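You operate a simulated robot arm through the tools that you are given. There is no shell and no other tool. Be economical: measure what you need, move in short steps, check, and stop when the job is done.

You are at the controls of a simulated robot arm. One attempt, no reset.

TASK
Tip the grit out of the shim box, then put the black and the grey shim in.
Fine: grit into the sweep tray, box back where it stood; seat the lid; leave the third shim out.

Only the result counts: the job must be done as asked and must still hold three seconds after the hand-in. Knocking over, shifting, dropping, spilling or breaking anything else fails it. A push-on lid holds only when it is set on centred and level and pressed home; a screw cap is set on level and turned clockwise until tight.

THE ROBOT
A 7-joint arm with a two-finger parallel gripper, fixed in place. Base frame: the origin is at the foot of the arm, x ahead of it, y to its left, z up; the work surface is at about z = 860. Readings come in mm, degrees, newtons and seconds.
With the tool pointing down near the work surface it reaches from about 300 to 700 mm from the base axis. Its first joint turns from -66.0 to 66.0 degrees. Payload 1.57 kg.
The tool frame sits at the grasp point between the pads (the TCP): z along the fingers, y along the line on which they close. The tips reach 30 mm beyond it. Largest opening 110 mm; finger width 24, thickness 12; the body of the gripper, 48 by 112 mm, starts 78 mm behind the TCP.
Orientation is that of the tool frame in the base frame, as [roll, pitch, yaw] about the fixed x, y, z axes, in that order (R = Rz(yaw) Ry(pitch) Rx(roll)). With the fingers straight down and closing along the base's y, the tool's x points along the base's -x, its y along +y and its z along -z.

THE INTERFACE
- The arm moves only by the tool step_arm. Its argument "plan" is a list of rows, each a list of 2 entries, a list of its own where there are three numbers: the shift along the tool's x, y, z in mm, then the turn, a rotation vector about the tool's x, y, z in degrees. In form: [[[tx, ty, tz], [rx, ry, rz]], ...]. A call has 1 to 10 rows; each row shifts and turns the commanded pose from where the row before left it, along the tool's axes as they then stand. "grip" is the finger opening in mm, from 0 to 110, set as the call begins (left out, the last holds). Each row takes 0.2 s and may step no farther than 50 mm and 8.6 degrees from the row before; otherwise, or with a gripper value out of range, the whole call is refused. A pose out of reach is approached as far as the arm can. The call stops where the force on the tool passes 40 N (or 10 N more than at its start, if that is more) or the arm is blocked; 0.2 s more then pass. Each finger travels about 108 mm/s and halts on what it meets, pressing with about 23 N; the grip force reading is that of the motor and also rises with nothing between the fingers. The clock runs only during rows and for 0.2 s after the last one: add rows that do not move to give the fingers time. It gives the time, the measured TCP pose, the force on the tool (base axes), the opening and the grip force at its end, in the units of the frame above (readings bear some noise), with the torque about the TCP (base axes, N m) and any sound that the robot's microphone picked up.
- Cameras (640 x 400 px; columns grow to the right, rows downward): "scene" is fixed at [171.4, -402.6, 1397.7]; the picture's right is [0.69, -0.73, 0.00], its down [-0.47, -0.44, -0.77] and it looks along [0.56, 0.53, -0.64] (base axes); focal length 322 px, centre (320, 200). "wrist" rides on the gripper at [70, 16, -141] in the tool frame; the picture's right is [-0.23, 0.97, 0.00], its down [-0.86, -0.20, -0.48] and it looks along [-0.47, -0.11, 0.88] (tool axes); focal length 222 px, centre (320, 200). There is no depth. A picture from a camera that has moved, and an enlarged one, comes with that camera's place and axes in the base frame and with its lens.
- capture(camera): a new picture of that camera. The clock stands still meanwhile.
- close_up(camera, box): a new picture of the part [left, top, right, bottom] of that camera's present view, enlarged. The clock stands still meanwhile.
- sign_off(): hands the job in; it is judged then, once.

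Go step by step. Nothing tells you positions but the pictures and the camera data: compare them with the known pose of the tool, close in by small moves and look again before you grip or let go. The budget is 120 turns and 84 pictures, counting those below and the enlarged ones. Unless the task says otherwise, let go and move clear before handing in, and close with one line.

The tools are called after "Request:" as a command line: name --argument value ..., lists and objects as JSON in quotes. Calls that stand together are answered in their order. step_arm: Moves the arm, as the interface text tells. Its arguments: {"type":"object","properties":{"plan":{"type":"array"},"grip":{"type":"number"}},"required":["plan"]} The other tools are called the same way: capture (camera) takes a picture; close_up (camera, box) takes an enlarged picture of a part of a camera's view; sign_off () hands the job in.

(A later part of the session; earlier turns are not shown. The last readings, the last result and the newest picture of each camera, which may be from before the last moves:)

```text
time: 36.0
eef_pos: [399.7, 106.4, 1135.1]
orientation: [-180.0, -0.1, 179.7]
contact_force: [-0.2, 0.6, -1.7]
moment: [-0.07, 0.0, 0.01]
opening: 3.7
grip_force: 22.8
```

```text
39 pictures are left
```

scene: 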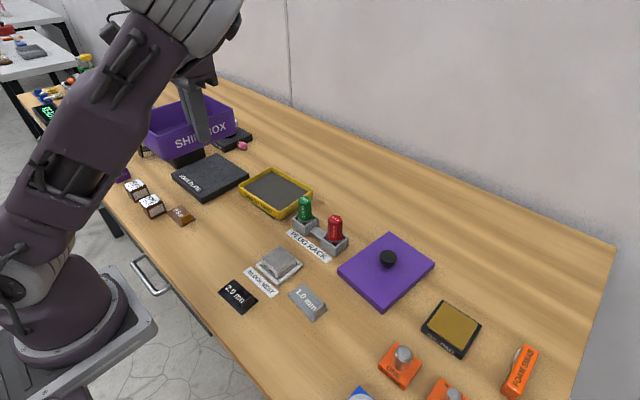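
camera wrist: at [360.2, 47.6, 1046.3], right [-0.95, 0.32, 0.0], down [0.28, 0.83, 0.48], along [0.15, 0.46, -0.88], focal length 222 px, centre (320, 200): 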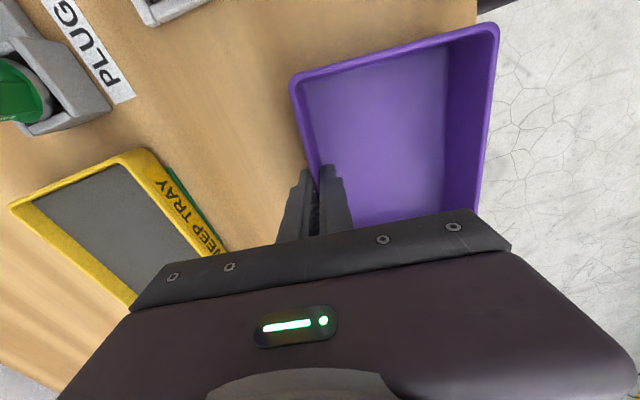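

The elbow sits out on the -y side. I'll swing the tool far to -y, high above everything, so joint 1 meets its limit, then return. That should bring the elbow back.

Request:
step_arm --plan '[[[0, -30, -10], [0, 0, 0]], [[0, -45, 0], [0, 0, 0]], [[0, -45, 0], [0, 0, 0]], [[0, -45, 0], [0, 0, 0]], [[0, -45, 0], [0, 0, 0]], [[0, -45, 0], [0, 0, 0]], [[0, -45, 0], [0, 0, 0]], [[0, -45, 0], [0, 0, 0]], [[0, 0, 0], [0, 0, 0]]]'

Request:
capture --camera "scene"

```text
time: 38.0
eef_pos: [461.9, -158.8, 1146.2]
orientation: [179.9, -0.1, 179.9]
contact_force: [1.0, 0.3, -1.9]
moment: [-0.09, 0.01, -0.02]
opening: 3.7
grip_force: 22.8
out of reach, approached as far as the arm can: row 5, 6, 7, 8
```

```text
38 pictures are left
```

scene: 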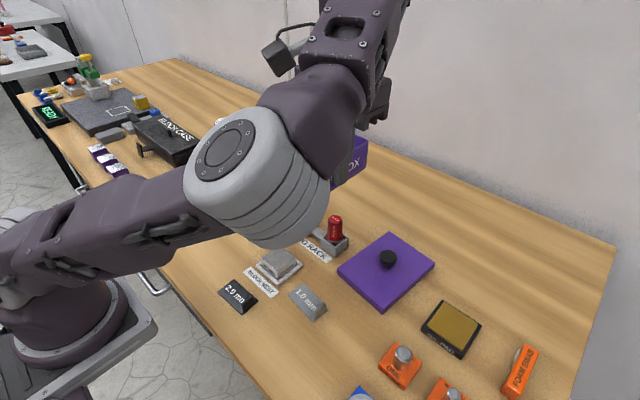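

Joint 1 appears to be at its limit there. Moving back toward +y to see whether the posture improves.

Request:
step_arm --plan '[[[8, 35, 0], [0, 0, 0]], [[8, 40, 0], [0, 0, 0]], [[8, 40, 0], [0, 0, 0]], [[8, 40, 0], [0, 0, 0]], [[8, 40, 0], [0, 0, 0]], [[8, 40, 0], [0, 0, 0]], [[8, 30, 0], [0, 0, 0]], [[0, 0, 0], [0, 0, 0]]]'

Request:
capture --camera "scene"

```text
time: 39.8
eef_pos: [405.5, 107.0, 1148.1]
orientation: [179.9, 0.0, 179.8]
contact_force: [-0.1, 0.0, -2.0]
moment: [-0.06, 0.05, 0.01]
opening: 3.6
grip_force: 22.7
```

```text
37 pictures are left
```

scene: 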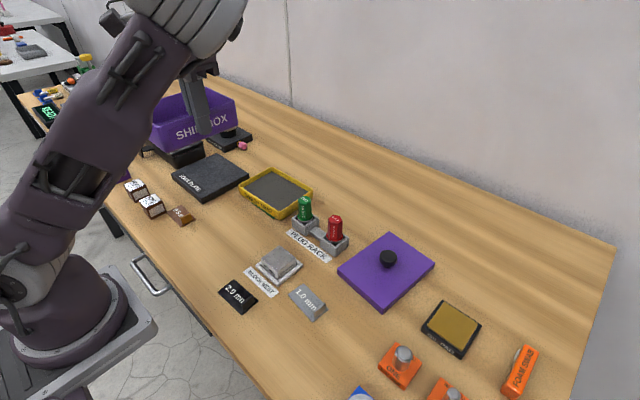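

The posture is unchanged. I'll go to the earlier post-pour pose (538, 88, 1140) and compare the elbow with that picture.

Request:
step_arm --plan '[[[-33, -5, 2], [0, 0, 0]], [[-33, -5, 2], [0, 0, 0]], [[-33, -5, 2], [0, 0, 0]], [[-33, -4, 2], [0, 0, 0]], [[0, 0, 0], [0, 0, 0]]]'

Request:
capture --camera "scene"

```text
time: 41.0
eef_pos: [537.7, 86.9, 1139.1]
orientation: [180.0, 0.0, 180.0]
contact_force: [-0.6, 0.1, -2.2]
moment: [-0.1, 0.0, 0.04]
opening: 3.9
grip_force: 22.7
```

```text
36 pictures are left
```

scene: 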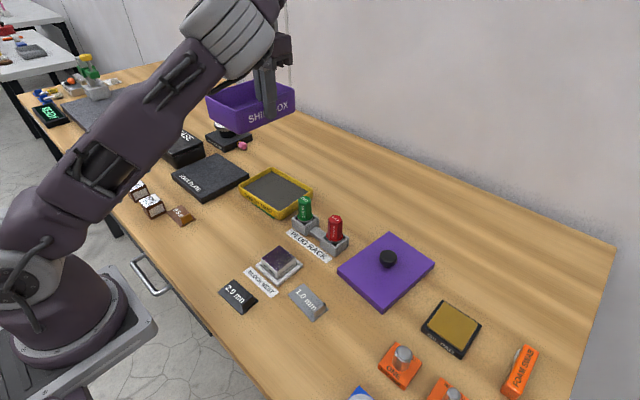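

The elbow is further to -y than before. I'll turn the yaw the opposite way, up high, to learn the range on that side and swing the elbow back.

Request:
step_arm --plan '[[[15, 0, 0], [0, 0, 8.5]], [[15, 0, 0], [0, 0, 8.5]], [[0, 0, 0], [0, 0, 8.5]], [[0, 0, 0], [0, 0, 8.5]], [[0, 0, 0], [0, 0, 8.5]], [[0, 0, 0], [0, 0, 8.5]], [[0, 0, 0], [0, 0, 8.5]], [[0, 0, 0], [0, 0, 8.5]], [[0, 0, 0], [0, 0, 8.5]], [[0, 0, 0], [0, 0, 8.5]]]'

Request:
capture --camera "scene"

```text
time: 43.2
eef_pos: [507.8, 90.4, 1137.2]
orientation: [-180.0, -0.2, 94.8]
contact_force: [-0.3, 0.7, -0.9]
moment: [-0.02, 0.11, -0.03]
opening: 3.8
grip_force: 22.7
```

```text
35 pictures are left
```

scene: 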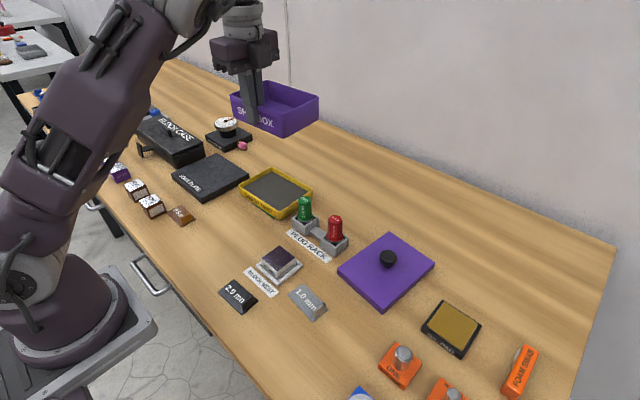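

Turning this way brings the elbow back up. Continuing further.

Request:
step_arm --plan '[[[0, 0, 0], [0, 0, 8.5]], [[0, 0, 0], [0, 0, 8.5]], [[0, 0, 0], [0, 0, 8.5]], [[0, 0, 0], [0, 0, 8.5]], [[0, 0, 0], [0, 0, 8.5]], [[0, 0, 0], [0, 0, 8.5]], [[0, 0, 0], [0, 0, 8.5]], [[0, 0, 0], [0, 0, 8.5]], [[0, 0, 0], [0, 0, 8.5]], [[0, 0, 0], [0, 0, 8.5]]]'

Request:
capture --camera "scene"

```text
time: 45.4
eef_pos: [508.0, 89.6, 1136.9]
orientation: [-179.9, 0.1, 9.7]
contact_force: [-1.1, -0.3, -0.7]
moment: [0.06, -0.02, -0.02]
opening: 3.4
grip_force: 23.2
```

```text
34 pictures are left
```

scene: 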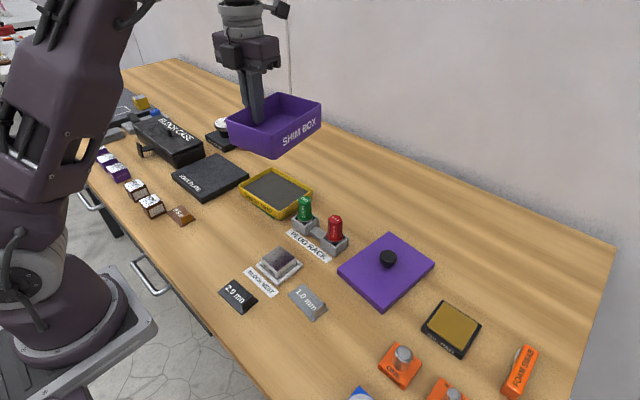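

It still turns freely, so I'll keep going this way. Heading -95° may be reachable from this side.

Request:
step_arm --plan '[[[0, 0, 0], [0, 0, 8.5]], [[0, 0, 0], [0, 0, 8.5]], [[0, 0, 0], [0, 0, 8.5]], [[0, 0, 0], [0, 0, 8.5]], [[0, 0, 0], [0, 0, 8.5]], [[0, 0, 0], [0, 0, 8.5]], [[0, 0, 0], [0, 0, 8.5]]]'

Request:
capture --camera "scene"

```text
time: 47.0
eef_pos: [507.6, 91.4, 1137.5]
orientation: [-180.0, 0.2, -49.8]
contact_force: [-0.2, 0.3, -1.8]
moment: [0.02, -0.07, 0.04]
opening: 3.8
grip_force: 22.9
```

```text
33 pictures are left
```

scene: 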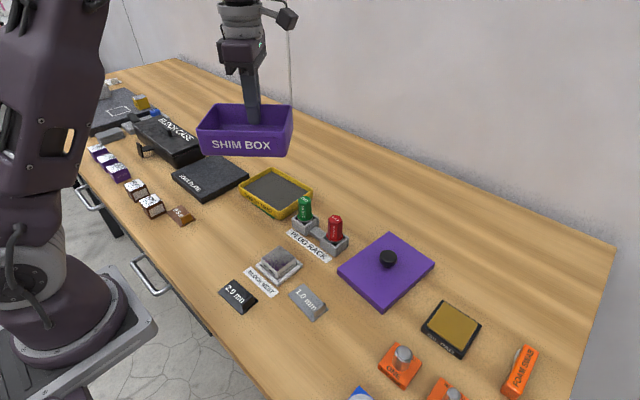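

Almost there with no limit met and the elbow well placed. Finishing the turn to -95.4°.

Request:
step_arm --plan '[[[0, 0, 0], [0, 0, 7.6]], [[0, 0, 0], [0, 0, 7.6]], [[0, 0, 0], [0, 0, 7.6]], [[0, 0, 0], [0, 0, 7.6]], [[0, 0, 0], [0, 0, 7.6]], [[0, 0, 0], [0, 0, 7.6]], [[0, 0, 0], [0, 0, 0]]]'

```text
time: 48.6
eef_pos: [507.0, 90.6, 1136.7]
orientation: [179.9, 0.1, -95.3]
contact_force: [-0.8, -0.3, -1.3]
moment: [0.01, -0.07, -0.03]
opening: 3.9
grip_force: 23.0
```

Heading reached cleanly. Moving over the box's spot and checking before descending.

Request:
step_arm --plan '[[[3.5, 27.3, 0], [0, 0, 0]], [[3.6, 27.3, 0], [0, 0, 0]], [[0, 0, 30], [0, 0, 0]], [[0, 0, 30], [0, 0, 0]], [[0, 0, 30], [0, 0, 0]], [[0, 0, 0], [0, 0, 0]]]'

Request:
capture --camera "scene"

```text
time: 50.0
eef_pos: [452.4, 88.2, 1046.8]
orientation: [179.9, 0.1, -95.2]
contact_force: [0.7, 0.4, -1.1]
moment: [-0.04, -0.09, 0.0]
opening: 3.7
grip_force: 22.5
```

```text
32 pictures are left
```

scene: 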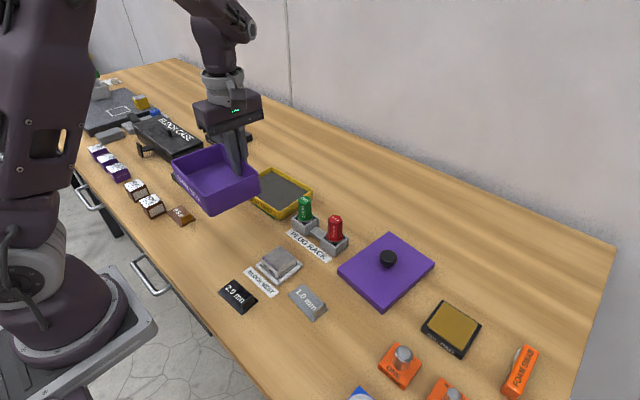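

All good. Lowering to just above the table and comparing with the original picture.

Request:
step_arm --plan '[[[0, 0, 35], [0, 0, 0]], [[0, 0, 35], [0, 0, 0]], [[0, 0, 30], [0, 0, 0]], [[0, 0, 20], [0, 0, 0]], [[0, 0, 9], [0, 0, 0]], [[0, 0, 0], [0, 0, 0]]]'

Request:
close_up --camera "scene" --box '[180, 165, 300, 265]'

```text
time: 51.4
eef_pos: [453.8, 88.7, 917.6]
orientation: [179.8, 0.1, -95.2]
contact_force: [0.2, 0.1, -1.6]
moment: [0.03, -0.07, 0.0]
opening: 3.8
grip_force: 23.3
```

```text
4.00 times, centred on (240, 215) of scene
camera zoom: at [171.4, -402.6, 1397.7], right [0.69, -0.73, 0.0], down [-0.47, -0.44, -0.77], along [0.56, 0.53, -0.64], focal length 1288 px, centre (640, 140)
```

zoom: 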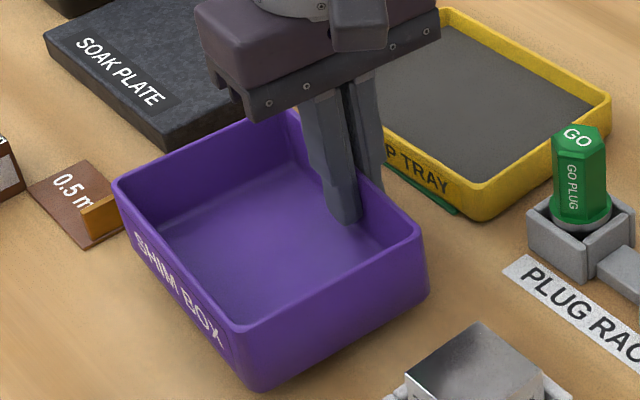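

The box hangs about 12 mm above the table, having slipped up in the grip during the earlier press. Lowering 10 mm, then comparing again.

Request:
step_arm --plan '[[[0, 0, 5], [0, 0, 0]], [[0, 0, 5], [0, 0, 0]], [[0, 0, 0], [0, 0, 0]]]'

Request:
close_up --camera "scene" --box '[180, 165, 300, 265]'

```text
time: 52.2
eef_pos: [453.8, 87.8, 907.8]
orientation: [179.9, 0.1, -95.2]
contact_force: [-0.1, 1.0, -2.7]
moment: [-0.04, -0.09, 0.01]
opening: 3.5
grip_force: 22.5
```

```text
4.00 times, centred on (240, 215) of scene
camera zoom: at [171.4, -402.6, 1397.7], right [0.69, -0.73, 0.0], down [-0.47, -0.44, -0.77], along [0.56, 0.53, -0.64], focal length 1288 px, centre (640, 140)
```

zoom: 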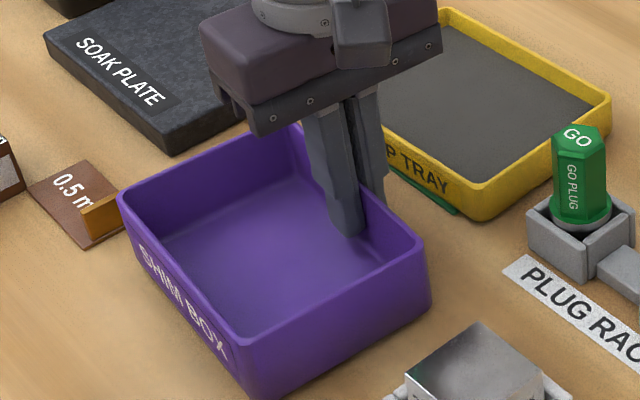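

Compared with the original, the box needs about -2.4 mm in x. Adjusting and lowering gently to contact.

Request:
step_arm --plan '[[[-0.5, 2.4, 0], [0, 0, 0]], [[0, 0, 2], [0, 0, 0]], [[0, 0, 1.5], [0, 0, 0]], [[0, 0, 0], [0, 0, 0]]]'

Request:
close_up --camera "scene" --box '[180, 165, 300, 265]'

```text
time: 53.2
eef_pos: [450.3, 88.2, 905.0]
orientation: [180.0, 0.1, -95.2]
contact_force: [-0.5, 0.1, -1.6]
moment: [-0.07, -0.09, -0.01]
opening: 3.8
grip_force: 23.5
```

```text
4.00 times, centred on (240, 215) of scene
camera zoom: at [171.4, -402.6, 1397.7], right [0.69, -0.73, 0.0], down [-0.47, -0.44, -0.77], along [0.56, 0.53, -0.64], focal length 1288 px, centre (640, 140)
```

zoom: 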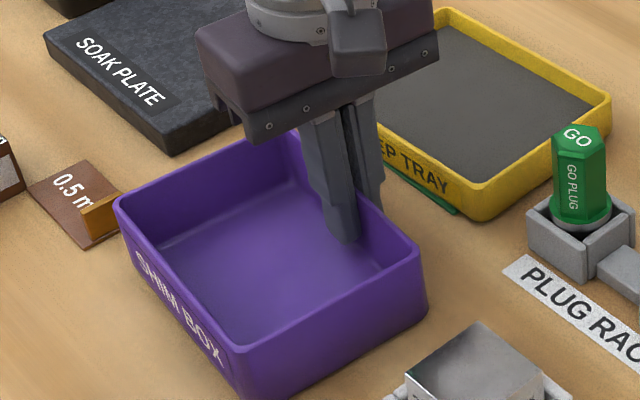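

The match is now very close. Lowering the last bit to contact.

Request:
step_arm --plan '[[[0, 0, 1.5], [0, 0, 0]], [[0, 0, 0], [0, 0, 0]]]'

Request:
step_arm --plan '[[[0, 0, 1.5], [0, 0, 0]], [[0, 0, 0], [0, 0, 0]]]'

```text
time: 53.8
eef_pos: [450.4, 88.4, 903.3]
orientation: [179.9, 0.1, -95.2]
contact_force: [0.4, 0.0, -2.2]
moment: [0.0, -0.1, 0.01]
opening: 3.9
grip_force: 22.5
```

```text
time: 54.4
eef_pos: [450.3, 88.3, 902.7]
orientation: [-179.9, 0.2, -95.2]
contact_force: [-0.9, -1.3, 17.0]
moment: [-0.04, 0.07, 0.0]
opening: 3.8
grip_force: 22.8
```

The box is on the table. Opening the fingers and rising clear.

Request:
step_arm --plan '[[[0, 0, -0.5], [0, 0, 0]], [[0, 0, 0], [0, 0, 0]], [[0, 0, 0], [0, 0, 0]], [[0, 0, -15], [0, 0, 0]], [[0, 0, -35], [0, 0, 0]], [[0, 0, -45], [0, 0, 0]], [[0, 0, -45], [0, 0, 0]], [[0, 0, -40], [0, 0, 0]], [[0, 0, 0], [0, 0, 0]]]' --grip 36

Request:
capture --camera "scene"

Request:
close_up --camera "scene" --box '[160, 150, 320, 250]'

```text
time: 56.4
eef_pos: [450.0, 86.8, 1082.5]
orientation: [179.9, 0.0, -95.1]
contact_force: [-0.5, 0.1, 0.1]
moment: [0.02, 0.0, 0.02]
opening: 36.1
grip_force: 0.1
```

```text
28 pictures are left
```

scene: 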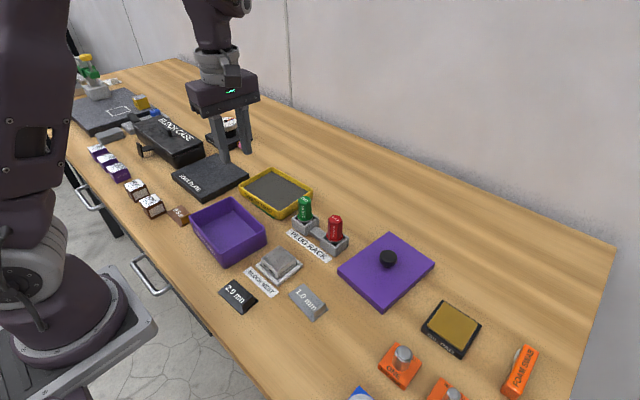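

```text
4.00 times, centred on (240, 200) of scene
camera zoom: at [171.4, -402.6, 1397.7], right [0.69, -0.73, 0.0], down [-0.47, -0.44, -0.77], along [0.56, 0.53, -0.64], focal length 1288 px, centre (640, 200)
```

zoom: 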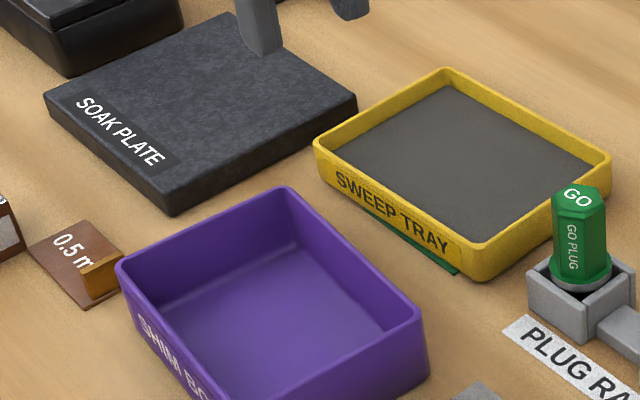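

The box is back and the grit is in the tray. I'll take the same enlarged view as at the start to compare the box position precisely.

Request:
close_up --camera "scene" --box '[200, 220, 360, 320]'

```text
4.00 times, centred on (280, 270) of scene
camera zoom: at [171.4, -402.6, 1397.7], right [0.69, -0.73, 0.0], down [-0.47, -0.44, -0.77], along [0.56, 0.53, -0.64], focal length 1288 px, centre (480, -80)
```

zoom: 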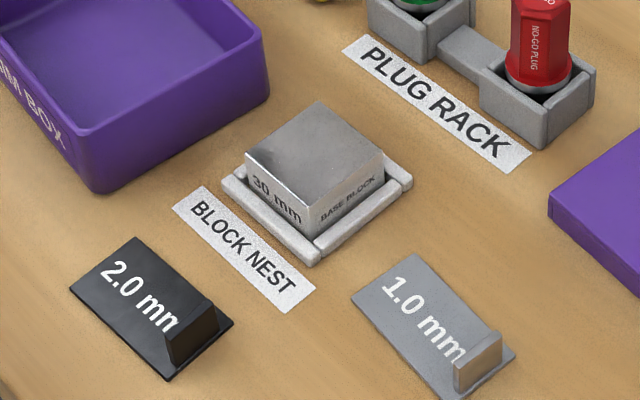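

The box stands within about 4 mm of its original spot, centred near (402, 99), yaw about -5°. Next is the black shim, with its tab near (323, -74). I'll turn to yaw about 3° and move above it.

Request:
step_arm --plan '[[[0, 0, 0], [0, 0, -8.6]], [[0, 0, 0], [0, 0, -8.6]], [[0, 0, 0], [0, 0, -8.6]], [[0, 0, 0], [0, 0, -8.6]], [[0, 0, 0], [0, 0, -8.6]], [[0, 0, 0], [0, 0, -8.6]], [[0, 0, 0], [0, 0, -8.6]], [[0, 0, 0], [0, 0, -8.6]], [[0, 0, 0], [0, 0, -8.6]], [[0, 0, 0], [0, 0, -8.6]]]'

Request:
step_arm --plan '[[[0, 0, 0], [0, 0, -6.1]], [[0, 0, 0], [0, 0, -6.1]], [[-33.8, 38.5, 0], [0, 0, 0]], [[-33.8, 38.5, 0], [0, 0, 0]], [[-33.8, 38.5, 0], [0, 0, 0]], [[-33.8, 38.5, 0], [0, 0, 0]], [[0, 0, 0], [0, 0, 0]]]'

Request:
capture --camera "scene"

Request:
capture --camera "wrist"

```text
time: 58.6
eef_pos: [451.0, 88.8, 1083.3]
orientation: [-179.8, 0.1, -9.0]
contact_force: [0.1, 1.0, 0.0]
moment: [0.05, -0.02, -0.02]
opening: 36.1
grip_force: 0.1
```

```text
refused: row 3 steps farther than a row can; nothing moved
```

```text
25 pictures are left
```

scene: 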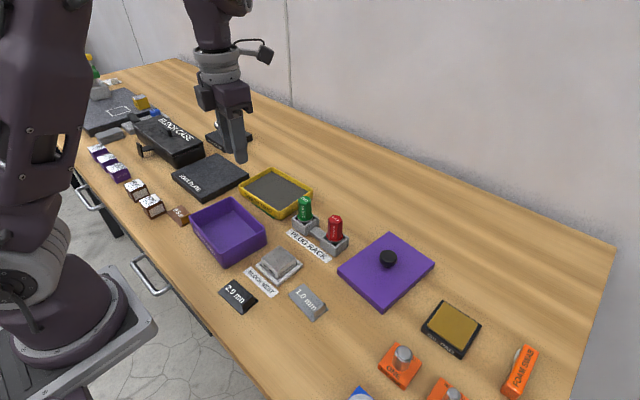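

```text
24 pictures are left
camera wrist: at [517.1, 61.4, 1225.4], right [-0.38, -0.93, 0.0], down [-0.81, 0.33, 0.48], along [-0.44, 0.18, -0.88], focal length 222 px, centre (320, 200)
```

wrist: 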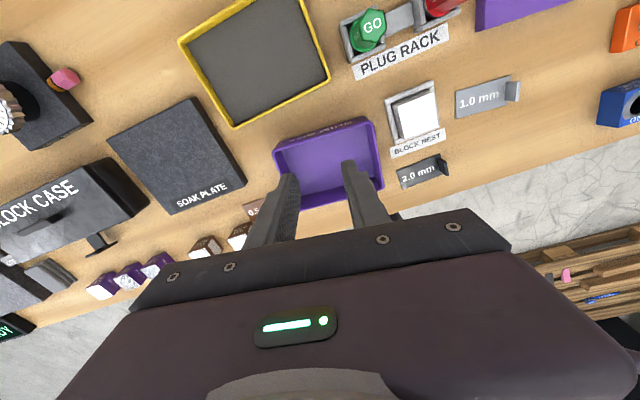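

Row length was slightly over, so I'll use shorter rows. No need for more pictures until I'm above the shim.

Request:
step_arm --plan '[[[0, 0, 0], [0, 0, -6.1]], [[0, 0, 0], [0, 0, -6.1]], [[-27, 30.8, 0], [0, 0, 0]], [[-27, 30.8, 0], [0, 0, 0]], [[-27, 30.8, 0], [0, 0, 0]], [[-27, 30.8, 0], [0, 0, 0]], [[-27, 30.8, 0], [0, 0, 0]], [[0, 0, 30], [0, 0, 0]], [[0, 0, 30], [0, 0, 0]], [[0, 0, 0], [0, 0, 0]]]' --grip 50

Request:
capture --camera "wrist"

```text
time: 60.8
eef_pos: [364.4, -61.9, 985.6]
orientation: [-179.9, 0.1, 3.1]
contact_force: [0.7, -0.3, 0.5]
moment: [0.01, 0.02, 0.0]
opening: 50.0
grip_force: 0.2
out of reach, approached as far as the arm can: row 5, 6, 7
```

```text
23 pictures are left
camera wrist: at [435.4, -75.1, 1128.2], right [-0.18, -0.98, 0.0], down [-0.86, 0.15, 0.48], along [-0.47, 0.09, -0.88], focal length 222 px, centre (320, 200)
```

wrist: 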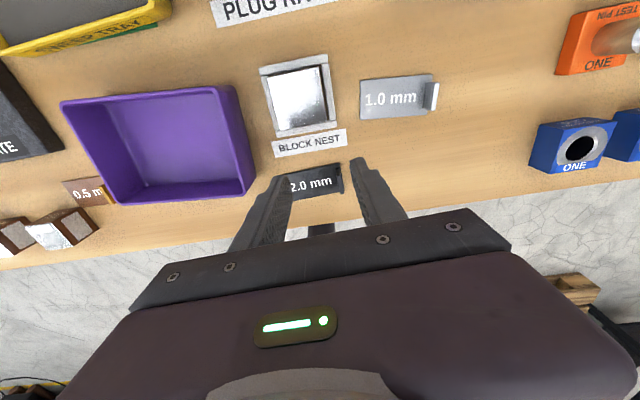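

The arm stopped short at (364, -62) because it was too high and close in. I'll go lower, then move toward the tab.

Request:
step_arm --plan '[[[0, 0, 30], [0, 0, 0]], [[-10, 2.5, 5], [0, 0, 0]], [[-10, 2.5, 0], [0, 0, 0]], [[-10, 2.5, 0], [0, 0, 0]], [[-11, 2.3, 0], [0, 0, 0]], [[0, 0, 0], [0, 0, 0]]]'

```text
time: 62.2
eef_pos: [320.8, -74.5, 951.5]
orientation: [-179.9, 0.0, 3.1]
contact_force: [0.7, 0.2, -1.0]
moment: [-0.02, -0.02, 0.0]
opening: 50.2
grip_force: 0.0
```

Reached (321, -74.5, 951). Checking the tab against the fingers.

Request:
close_up --camera "wrist" --box '[240, 100, 420, 230]'

Request:
close_up --camera "scene" --box '[180, 230, 300, 330]'

```text
3.08 times, centred on (330, 165) of wrist
camera zoom: at [392.4, -86.9, 1094.8], right [-0.17, -0.98, 0.0], down [-0.86, 0.15, 0.48], along [-0.47, 0.09, -0.88], focal length 684 px, centre (289, 308)
```

zoom: 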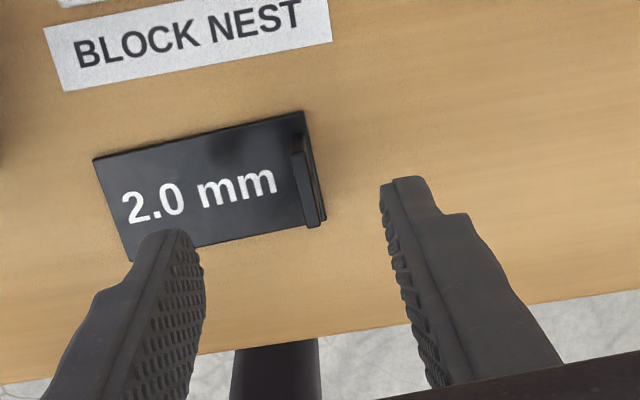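

```text
4.00 times, centred on (240, 280) of scene
camera zoom: at [171.4, -402.6, 1397.7], right [0.69, -0.73, 0.0], down [-0.47, -0.44, -0.77], along [0.56, 0.53, -0.64], focal length 1288 px, centre (640, -120)
```

zoom: 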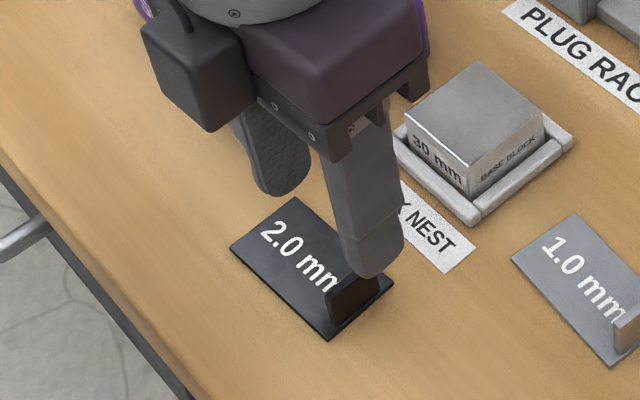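

The tab sits between the fingers, about 3 mm off centre. I'll shift 3 mm, descend with the tips just above the plate, and close.

Request:
step_arm --plan '[[[0, 3, 0], [0, 0, 0]], [[0, 0, 18], [0, 0, 0]], [[0, 0, 18], [0, 0, 0]], [[0, 0, 12], [0, 0, 0]], [[0, 0, 6.5], [0, 0, 0]], [[0, 0, 0], [0, 0, 0]]]'

Request:
close_up --camera "scene" --box '[180, 230, 300, 330]'

```text
time: 63.6
eef_pos: [322.5, -76.8, 897.1]
orientation: [-179.8, 0.0, 3.1]
contact_force: [0.3, 0.0, 0.9]
moment: [0.03, 0.0, -0.02]
opening: 50.3
grip_force: 0.1
```

```text
4.00 times, centred on (240, 280) of scene
camera zoom: at [171.4, -402.6, 1397.7], right [0.69, -0.73, 0.0], down [-0.47, -0.44, -0.77], along [0.56, 0.53, -0.64], focal length 1288 px, centre (640, -120)
```

zoom: 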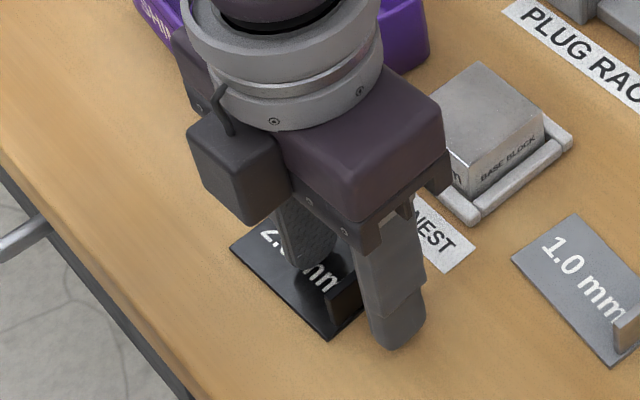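

The fingers straddle the tab. Closing and lifting slightly.

Request:
step_arm --plan '[[[0, 0, 0], [0, 0, 0]], [[0, 0, 0], [0, 0, 0]], [[0, 0, 0], [0, 0, 0]], [[0, 0, 0], [0, 0, 0]]]' --grip 0

Request:
step_arm --plan '[[[0, 0, -10], [0, 0, 0]], [[0, 0, -25], [0, 0, 0]], [[0, 0, -25], [0, 0, 0]], [[0, 0, 0], [0, 0, 0]]]'

Request:
capture --camera "wrist"

```text
time: 64.6
eef_pos: [323.3, -76.9, 896.8]
orientation: [-179.9, -0.1, 3.1]
contact_force: [0.1, -0.3, 0.7]
moment: [0.01, 0.04, 0.01]
opening: 4.2
grip_force: 22.6
```

```text
time: 65.6
eef_pos: [324.5, -77.5, 957.2]
orientation: [-179.9, 0.1, 3.1]
contact_force: [0.0, 0.2, -1.1]
moment: [-0.04, -0.03, 0.0]
opening: 4.1
grip_force: 22.6
```

```text
19 pictures are left
camera wrist: at [395.2, -90.2, 1100.4], right [-0.18, -0.98, 0.0], down [-0.86, 0.15, 0.48], along [-0.47, 0.09, -0.88], focal length 222 px, centre (320, 200)
```

wrist: 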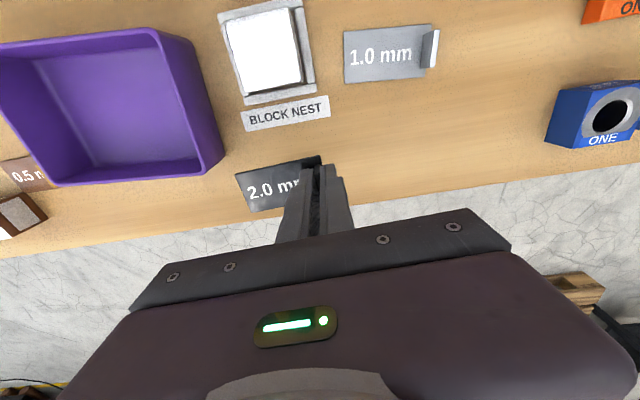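

The black shim is held level by its tab. Now to the near half of the box, with TCP target (374.4, 66.5) at yaw -5.3°.

Request:
step_arm --plan '[[[0, 0, -20], [0, 0, 4.2]], [[0, 0, 0], [0, 0, 4.2]], [[9.1, -37, 0], [0, 0, 0]], [[9.1, -37, 0], [0, 0, 0]], [[9.1, -37, 0], [0, 0, 0]], [[9.1, -37, 0], [0, 0, 0]], [[0, 0, 0], [0, 0, 0]]]'

Request:
capture --camera "wrist"

Request:
close_up --camera "scene" --box '[160, 150, 320, 270]'

```text
time: 67.2
eef_pos: [371.6, 66.1, 977.4]
orientation: [-179.9, 0.1, -5.4]
contact_force: [0.4, -0.1, -0.6]
moment: [-0.03, 0.01, -0.01]
opening: 3.9
grip_force: 22.8
```

```text
18 pictures are left
camera wrist: at [441.0, 42.9, 1121.2], right [-0.32, -0.95, 0.0], down [-0.83, 0.28, 0.48], along [-0.45, 0.15, -0.88], focal length 222 px, centre (320, 200)
```

wrist: 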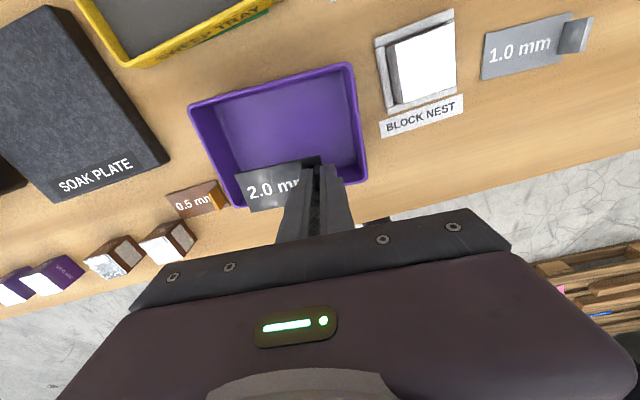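

```text
3.33 times, centred on (240, 210) of scene
camera zoom: at [171.4, -402.6, 1397.7], right [0.69, -0.73, 0.0], down [-0.47, -0.44, -0.77], along [0.56, 0.53, -0.64], focal length 1074 px, centre (587, 167)
```

zoom: 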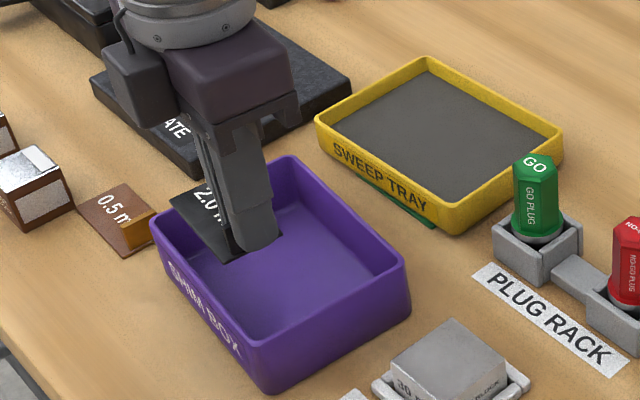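

The shim lines up with the near half of the box with several mm to each wall. Descending into the box.

Request:
step_arm --plan '[[[0.7, 1.5, 0], [0, 0, 0]], [[0, 0, 20], [0, 0, 0]], [[0, 0, 20], [0, 0, 0]], [[0, 0, 15], [0, 0, 0]], [[0, 0, 10], [0, 0, 0]], [[0, 0, 5], [0, 0, 0]], [[0, 0, 0], [0, 0, 0]]]'

Request:
close_up --camera "scene" --box '[170, 165, 290, 265]'

```text
time: 68.8
eef_pos: [372.9, 67.3, 907.4]
orientation: [-180.0, 0.0, -5.4]
contact_force: [0.4, 0.2, -1.4]
moment: [-0.04, 0.0, -0.01]
opening: 4.3
grip_force: 23.3
```

```text
4.00 times, centred on (230, 215) of scene
camera zoom: at [171.4, -402.6, 1397.7], right [0.69, -0.73, 0.0], down [-0.47, -0.44, -0.77], along [0.56, 0.53, -0.64], focal length 1288 px, centre (680, 140)
```

zoom: 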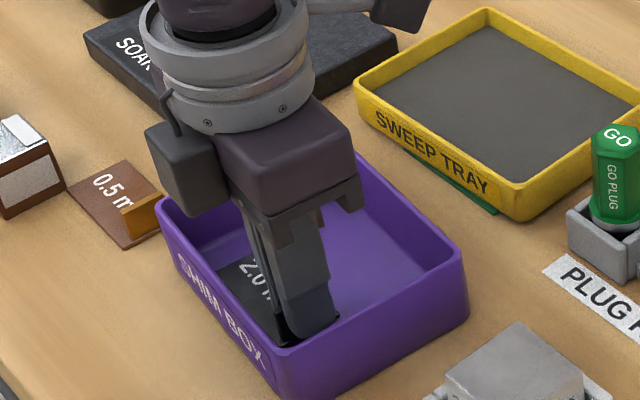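

The shim is inside the box. Lowering to the floor.

Request:
step_arm --plan '[[[0, 0, 2], [0, 0, 0]], [[0, 0, 1.5], [0, 0, 0]], [[0, 0, 0], [0, 0, 0]]]'

Request:
step_arm --plan '[[[0, 0, 1.5], [0, 0, 0]], [[0, 0, 0], [0, 0, 0]]]'

```text
time: 69.6
eef_pos: [373.9, 66.8, 903.8]
orientation: [-179.9, 0.1, -5.4]
contact_force: [-0.8, 0.3, -0.3]
moment: [-0.02, 0.01, -0.03]
opening: 4.2
grip_force: 23.5
```

```text
time: 70.2
eef_pos: [373.8, 66.1, 902.6]
orientation: [-179.8, 0.2, -5.3]
contact_force: [-0.4, 0.2, -1.0]
moment: [-0.03, 0.01, 0.01]
opening: 4.7
grip_force: 23.2
```

Request:
step_arm --plan '[[[0, 0, 1], [0, 0, 0]], [[0, 0, 0], [0, 0, 0]]]'

Request:
step_arm --plan '[[[0, 0, 1], [0, 0, 0]], [[0, 0, 0], [0, 0, 0]]]'

```text
time: 70.8
eef_pos: [373.3, 65.0, 901.9]
orientation: [-179.9, 0.0, -5.2]
contact_force: [-1.2, -0.8, 9.6]
moment: [0.02, 0.08, 0.0]
opening: 4.3
grip_force: 22.8
```

```text
time: 71.4
eef_pos: [374.2, 65.8, 900.5]
orientation: [-180.0, -0.1, -5.3]
contact_force: [-0.9, 1.0, 15.2]
moment: [0.05, 0.04, 0.03]
opening: 4.1
grip_force: 22.8
```

The black shim is on the floor. Releasing, rising, and moving over the grey shim's tab near (403, -181).

Request:
step_arm --plan '[[[0, 0, -0.5], [0, 0, 0]], [[0, 0, 0], [0, 0, 0]], [[0, 0, -15], [0, 0, 0]], [[0, 0, -35], [0, 0, 0]], [[0, 0, -35], [0, 0, 0]], [[8.7, 40.6, 0], [0, 0, 0]], [[8.7, 40.6, 0], [0, 0, 0]], [[8.7, 40.6, 0], [0, 0, 0]], [[8.7, 40.6, 0], [0, 0, 0]], [[8.7, 40.6, 0], [0, 0, 0]]]' --grip 22

Request:
step_arm --plan '[[[8.7, 40.6, 0], [0, 0, 0]], [[0, 0, 15], [0, 0, 0]], [[0, 0, 0], [0, 0, 0]]]' --grip 50

Request:
capture --camera "wrist"

Request:
capture --camera "scene"

```text
time: 73.6
eef_pos: [397.8, -138.8, 984.2]
orientation: [-179.9, 0.0, -5.4]
contact_force: [0.1, 1.1, -0.7]
moment: [0.03, 0.04, 0.01]
opening: 22.1
grip_force: 0.0
```

```text
time: 74.4
eef_pos: [402.8, -180.1, 971.3]
orientation: [-179.9, 0.1, -5.4]
contact_force: [0.5, 0.8, 0.3]
moment: [0.03, -0.01, -0.02]
opening: 49.9
grip_force: 0.2
```

```text
15 pictures are left
camera wrist: at [470.9, -203.1, 1113.4], right [-0.32, -0.95, 0.0], down [-0.83, 0.28, 0.48], along [-0.45, 0.15, -0.88], focal length 222 px, centre (320, 200)
```

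wrist: 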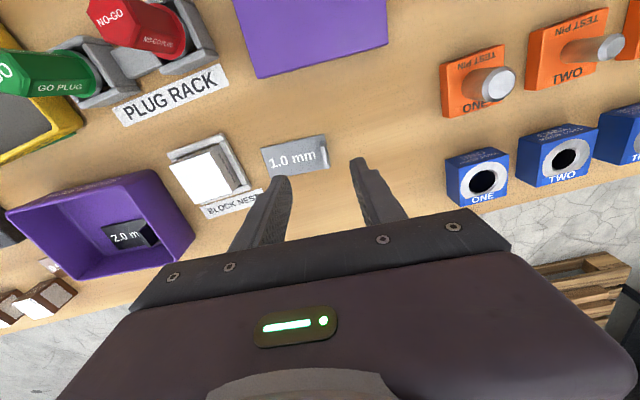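

```text
14 pictures are left
```

scene: 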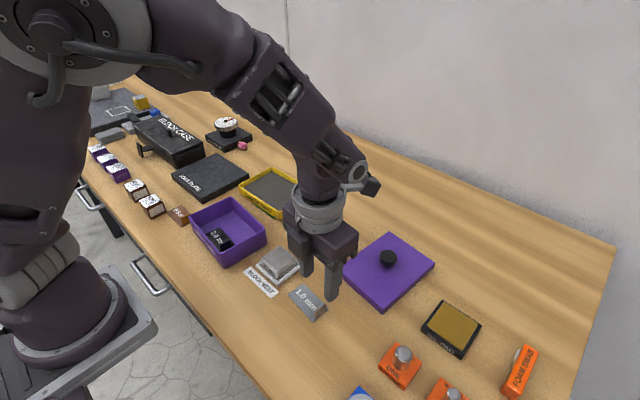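

The grey tab is between the fingers' line. Descending to grip height and closing.

Request:
step_arm --plan '[[[0, 1, 25], [0, 0, 0]], [[0, 0, 25], [0, 0, 0]], [[0, 0, 15], [0, 0, 0]], [[0, 0, 10], [0, 0, 0]], [[0, 0, 0], [0, 0, 0]]]'

Request:
close_up --camera "scene" --box '[250, 240, 370, 340]'

```text
time: 75.6
eef_pos: [404.0, -182.8, 895.3]
orientation: [-179.9, 0.1, -5.4]
contact_force: [0.0, 0.4, 0.1]
moment: [0.01, -0.01, -0.02]
opening: 50.0
grip_force: 0.0
```

```text
4.00 times, centred on (310, 290) of scene
camera zoom: at [171.4, -402.6, 1397.7], right [0.69, -0.73, 0.0], down [-0.47, -0.44, -0.77], along [0.56, 0.53, -0.64], focal length 1288 px, centre (360, -160)
```

zoom: 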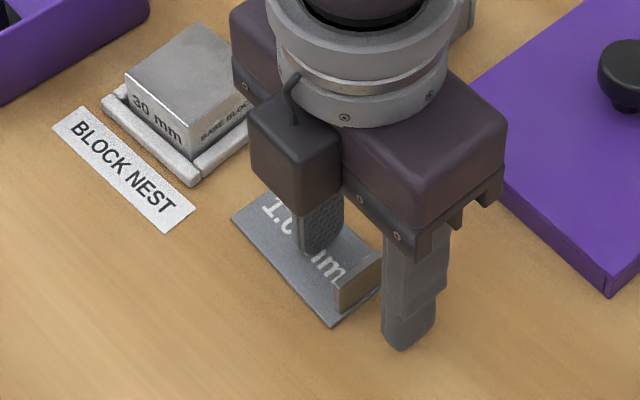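

The fingers straddle the grey tab. Closing, lifting, and carrying it above the far half of the box.

Request:
step_arm --plan '[[[0, 0, 0], [0, 0, 0]], [[0, 0, 0], [0, 0, 0]], [[0, 0, 0], [0, 0, 0]], [[0, 0, 0], [0, 0, 0]], [[0, 0, -10], [0, 0, 0]], [[0, 0, -25], [0, 0, 0]], [[0, 0, -30], [0, 0, 0]], [[0, 0, -25], [0, 0, 0]], [[0, 0, 0], [0, 0, 0]]]' --grip 0

Request:
step_arm --plan '[[[-0.6, -40.8, 0], [0, 0, 0]], [[-0.6, -40.8, 0], [0, 0, 0]], [[-0.6, -40.8, 0], [0, 0, 0]], [[-0.6, -40.8, 0], [0, 0, 0]], [[-0.6, -40.8, 0], [0, 0, 0]], [[-0.6, -41, 0], [0, 0, 0]], [[0, 0, 0], [0, 0, 0]]]'

Request:
close_up --camera "wrist" --box '[180, 50, 400, 250]'

```text
time: 77.6
eef_pos: [404.3, -183.2, 985.1]
orientation: [-179.9, 0.1, -5.2]
contact_force: [0.4, 0.4, -0.4]
moment: [0.0, 0.01, -0.01]
opening: 4.3
grip_force: 23.2
```

```text
time: 79.2
eef_pos: [423.5, 63.3, 986.1]
orientation: [-179.9, 0.2, -5.3]
contact_force: [0.5, -0.1, -0.8]
moment: [-0.02, 0.01, 0.02]
opening: 4.4
grip_force: 22.7
```

```text
2.00 times, centred on (290, 150) of wrist
camera zoom: at [491.4, 39.1, 1128.3], right [-0.32, -0.95, 0.0], down [-0.83, 0.28, 0.48], along [-0.45, 0.15, -0.88], focal length 444 px, centre (380, 300)
```

zoom: 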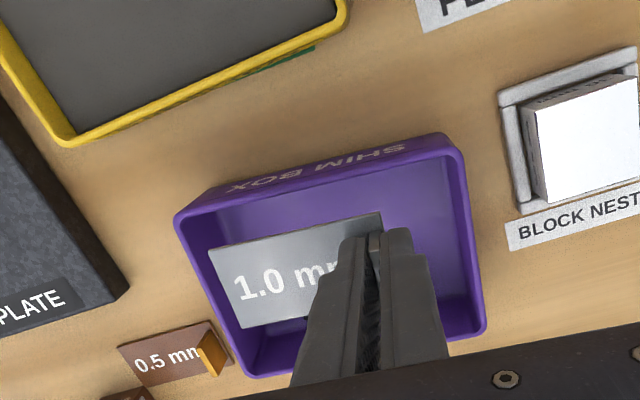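

The grey shim is about 2 mm too far toward the far wall. I'll correct and lower it in.

Request:
step_arm --plan '[[[-1.8, 0, 10], [0, 0, 0]], [[0, 0, 25], [0, 0, 0]], [[0, 0, 22], [0, 0, 0]], [[0, 0, 15], [0, 0, 0]], [[0, 0, 8], [0, 0, 0]], [[0, 0, 0], [0, 0, 0]]]'

Request:
close_up --camera "scene" --box '[170, 165, 290, 265]'

```text
time: 80.6
eef_pos: [420.8, 62.8, 906.7]
orientation: [-179.9, 0.2, -5.3]
contact_force: [0.5, 0.3, -1.1]
moment: [-0.02, 0.0, 0.0]
opening: 4.2
grip_force: 22.9
```

```text
4.00 times, centred on (230, 215) of scene
camera zoom: at [171.4, -402.6, 1397.7], right [0.69, -0.73, 0.0], down [-0.47, -0.44, -0.77], along [0.56, 0.53, -0.64], focal length 1288 px, centre (680, 140)
```

zoom: 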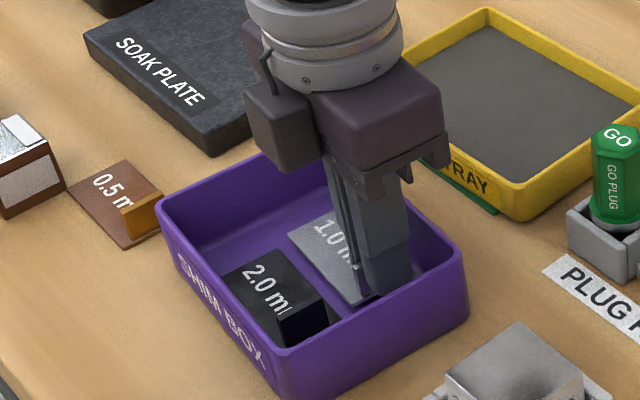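

Both shims sit side by side with a gap. Lowering the grey one to the floor.

Request:
step_arm --plan '[[[0, 0, 3], [0, 0, 0]], [[0, 0, 1.5], [0, 0, 0]], [[0, 0, 1], [0, 0, 0]], [[0, 0, 0], [0, 0, 0]]]'

Request:
step_arm --plan '[[[0, 0, 1], [0, 0, 0]], [[0, 0, 0], [0, 0, 0]]]'

```text
time: 81.6
eef_pos: [421.6, 61.7, 900.6]
orientation: [-179.9, 0.1, -5.4]
contact_force: [-0.3, -0.4, -1.1]
moment: [-0.04, -0.04, 0.01]
opening: 4.2
grip_force: 23.5
```

```text
time: 82.2
eef_pos: [420.6, 61.9, 899.7]
orientation: [-179.9, 0.0, -5.4]
contact_force: [-1.7, -1.7, 15.7]
moment: [-0.07, 0.07, -0.01]
opening: 4.3
grip_force: 22.9
```

The grey shim is seated. Releasing and rising high, then over to the lid knob near (566.5, -215.5).

Request:
step_arm --plan '[[[0, 0, -0.5], [0, 0, 0]], [[0, 0, 0], [0, 0, 0]], [[0, 0, -15], [0, 0, 0]], [[0, 0, -35], [0, 0, 0]], [[0, 0, -40], [0, 0, 0]], [[0, 0, -32], [0, 0, 0]], [[24.4, 37.5, 0], [0, 0, 0]], [[24.4, 37.5, 0], [0, 0, 0]], [[24.4, 37.5, 0], [0, 0, 0]]]' --grip 20

Request:
step_arm --plan '[[[24.4, 37.5, 0], [0, 0, 0]], [[24.4, 37.5, 0], [0, 0, 0]], [[24.4, 37.5, 0], [0, 0, 0]], [[24.6, 37.7, 0], [0, 0, 0]], [[0, 0, 20], [0, 0, 0]], [[0, 0, 0], [0, 0, 0]]]' --grip 64

Request:
capture --camera "wrist"

Request:
capture --camera "scene"

```text
time: 84.2
eef_pos: [482.6, -55.9, 1021.4]
orientation: [-179.9, 0.1, -5.2]
contact_force: [-0.5, -0.7, -0.5]
moment: [0.01, 0.0, -0.03]
opening: 19.7
grip_force: 0.1
```

```text
time: 85.6
eef_pos: [564.7, -216.5, 1000.3]
orientation: [-179.9, 0.1, -5.4]
contact_force: [-0.2, -0.4, 0.2]
moment: [-0.02, -0.01, -0.01]
opening: 64.0
grip_force: 0.0
```

```text
10 pictures are left
camera wrist: at [632.6, -239.2, 1142.5], right [-0.32, -0.95, 0.0], down [-0.83, 0.28, 0.48], along [-0.45, 0.15, -0.88], focal length 222 px, centre (320, 200)
```

wrist: 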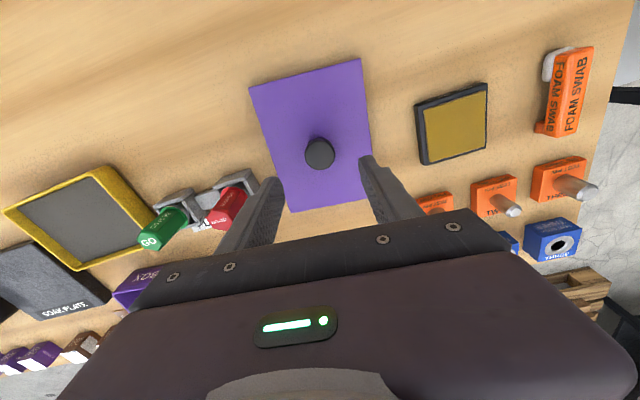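

```text
9 pictures are left
```

scene: 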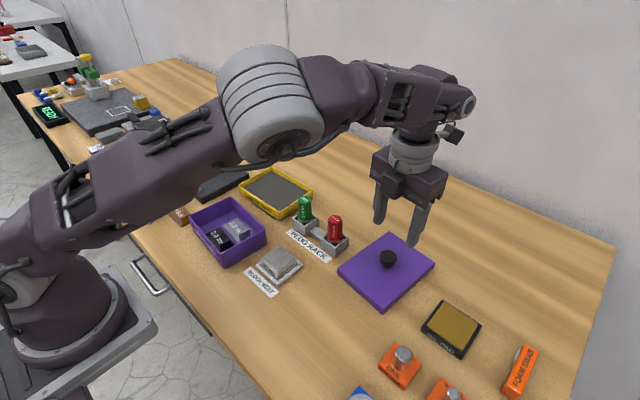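

Both shims are in the box, and the hand is above the lid knob. Aligning by 2–3 mm, descending to the knob and gripping it.

Request:
step_arm --plan '[[[2.5, -1.2, 25], [0, 0, 0]], [[0, 0, 25], [0, 0, 0]], [[0, 0, 20], [0, 0, 0]], [[0, 0, 12], [0, 0, 0]], [[0, 0, 9], [0, 0, 0]], [[0, 0, 0], [0, 0, 0]]]'

Request:
close_up --camera "scene" --box '[330, 200, 450, 300]'

```text
time: 87.0
eef_pos: [569.5, -215.0, 910.2]
orientation: [-179.8, 0.1, -5.4]
contact_force: [0.9, 0.4, -0.4]
moment: [0.0, -0.02, -0.01]
opening: 64.0
grip_force: 0.0
```

```text
4.00 times, centred on (390, 250) of scene
camera zoom: at [171.4, -402.6, 1397.7], right [0.69, -0.73, 0.0], down [-0.47, -0.44, -0.77], along [0.56, 0.53, -0.64], focal length 1288 px, centre (40, 0)
```

zoom: 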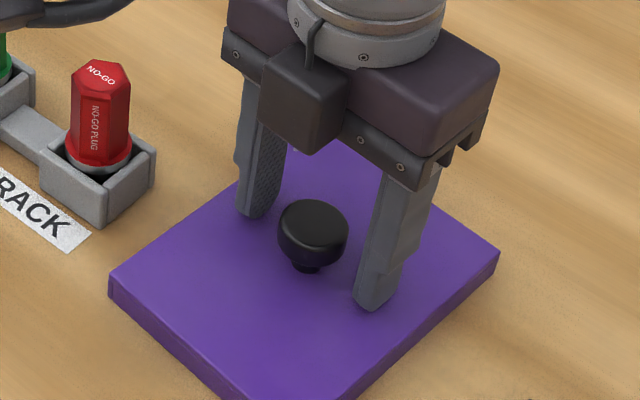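

The knob is between the fingers. Closing and lifting a little to check.

Request:
step_arm --plan '[[[-1.5, 0, 0], [0, 0, 0]], [[0, 0, 0], [0, 0, 0]], [[0, 0, 0], [0, 0, 0]], [[0, 0, 0], [0, 0, 0]]]' --grip 10

Request:
step_arm --plan '[[[0, 0, -8], [0, 0, 0]], [[0, 0, -25], [0, 0, 0]], [[0, 0, -35], [0, 0, 0]], [[0, 0, -40], [0, 0, 0]], [[0, 0, -12], [0, 0, 0]], [[0, 0, 0], [0, 0, 0]]]'

Request:
capture --camera "scene"

```text
time: 88.0
eef_pos: [567.2, -214.5, 909.8]
orientation: [-179.8, 0.0, -5.4]
contact_force: [0.2, 0.9, 1.0]
moment: [-0.05, -0.11, 0.05]
opening: 31.3
grip_force: 23.0
```

```text
time: 89.4
eef_pos: [568.0, -213.9, 1030.2]
orientation: [-179.9, 0.0, -5.4]
contact_force: [0.5, -0.2, -1.7]
moment: [0.0, 0.03, 0.01]
opening: 31.4
grip_force: 23.4
```

```text
7 pictures are left
```

scene: 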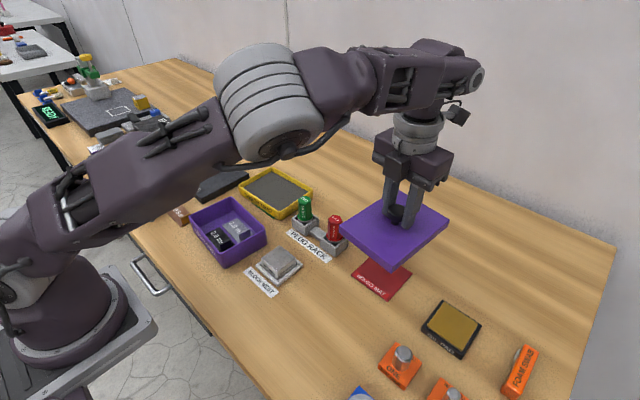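

The lid is held level. I'll raise it, carry it over the box, then turn it 90°.

Request:
step_arm --plan '[[[0, 0, -25], [0, 0, 0]], [[-24.3, -37, 0], [0, 0, 0]], [[-24.3, -37, 0], [0, 0, 0]], [[-24.3, -37, 0], [0, 0, 0]], [[-24.3, -37, 0], [0, 0, 0]], [[-24.3, -37, 0], [0, 0, 0]], [[-24.3, -37, 0], [0, 0, 0]], [[-24.3, -37, 0], [0, 0, 0]], [[-24.1, -37.2, 0], [0, 0, 0]], [[0, 0, 0], [0, 0, 0]]]'

Request:
step_arm --plan '[[[0, 0, 0], [0, 0, 8.5]], [[0, 0, 0], [0, 0, 8.5]], [[0, 0, 0], [0, 0, 8.5]], [[0, 0, 0], [0, 0, 8.5]], [[0, 0, 0], [0, 0, 8.5]], [[0, 0, 0], [0, 0, 8.5]], [[0, 0, 0], [0, 0, 8.5]], [[0, 0, 0], [0, 0, 8.5]], [[0, 0, 0], [0, 0, 8.5]], [[0, 0, 0], [0, 0, 8.5]]]'

```text
time: 91.6
eef_pos: [399.4, 98.3, 1055.3]
orientation: [-179.9, 0.1, -5.4]
contact_force: [0.3, 0.0, -1.3]
moment: [0.0, -0.01, -0.01]
opening: 31.5
grip_force: 23.1
```

```text
time: 93.8
eef_pos: [401.3, 97.4, 1055.4]
orientation: [179.9, 0.1, -90.5]
contact_force: [0.8, -0.3, -0.4]
moment: [0.0, 0.01, 0.01]
opening: 31.5
grip_force: 22.9
```

Good. Final few degrees and lowering to just above the rim for alignment.

Request:
step_arm --plan '[[[0, 0, 0], [0, 0, 4.9]], [[0, 0, 30], [0, 0, 0]], [[0, 0, 30], [0, 0, 0]], [[0, 0, 20], [0, 0, 0]], [[0, 0, 8], [0, 0, 0]], [[0, 0, 0], [0, 0, 0]]]'

Request:
close_up --camera "scene" --box '[170, 165, 290, 265]'

```text
time: 95.2
eef_pos: [402.6, 96.8, 966.8]
orientation: [179.9, 0.1, -95.3]
contact_force: [0.0, 0.2, -0.1]
moment: [0.0, -0.03, 0.04]
opening: 31.3
grip_force: 23.2
```

```text
4.00 times, centred on (230, 215) of scene
camera zoom: at [171.4, -402.6, 1397.7], right [0.69, -0.73, 0.0], down [-0.47, -0.44, -0.77], along [0.56, 0.53, -0.64], focal length 1288 px, centre (680, 140)
```

zoom: 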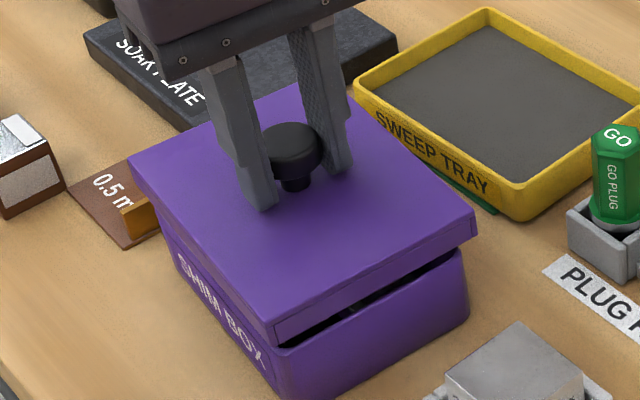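

The lid hovers about 10 mm above the rim. I'll lower it to nearly touching so the edges can be compared at the same height.

Request:
step_arm --plan '[[[0, 0, 4], [0, 0, 0]], [[0, 0, 3], [0, 0, 0]], [[0, 0, 0], [0, 0, 0]]]'

Request:
close_up --camera "scene" --box '[185, 195, 285, 270]'

```text
time: 96.0
eef_pos: [402.5, 97.7, 961.4]
orientation: [180.0, 0.1, -95.3]
contact_force: [-0.4, -0.1, 4.1]
moment: [-0.37, 0.01, -0.03]
opening: 31.6
grip_force: 22.9
```

```text
5.33 times, centred on (235, 232) of scene
camera zoom: at [171.3, -402.6, 1397.7], right [0.69, -0.73, 0.0], down [-0.47, -0.44, -0.77], along [0.56, 0.53, -0.64], focal length 1718 px, centre (773, 27)
```

zoom: 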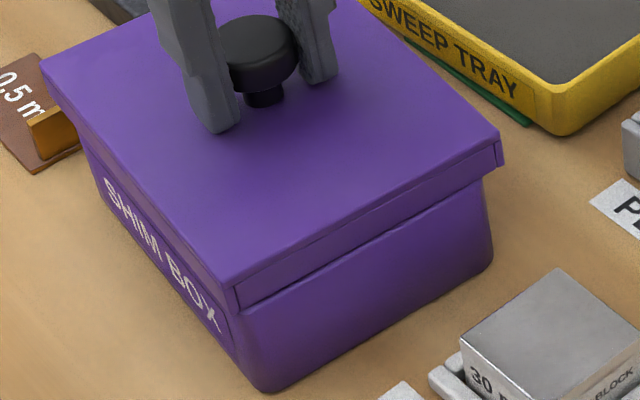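

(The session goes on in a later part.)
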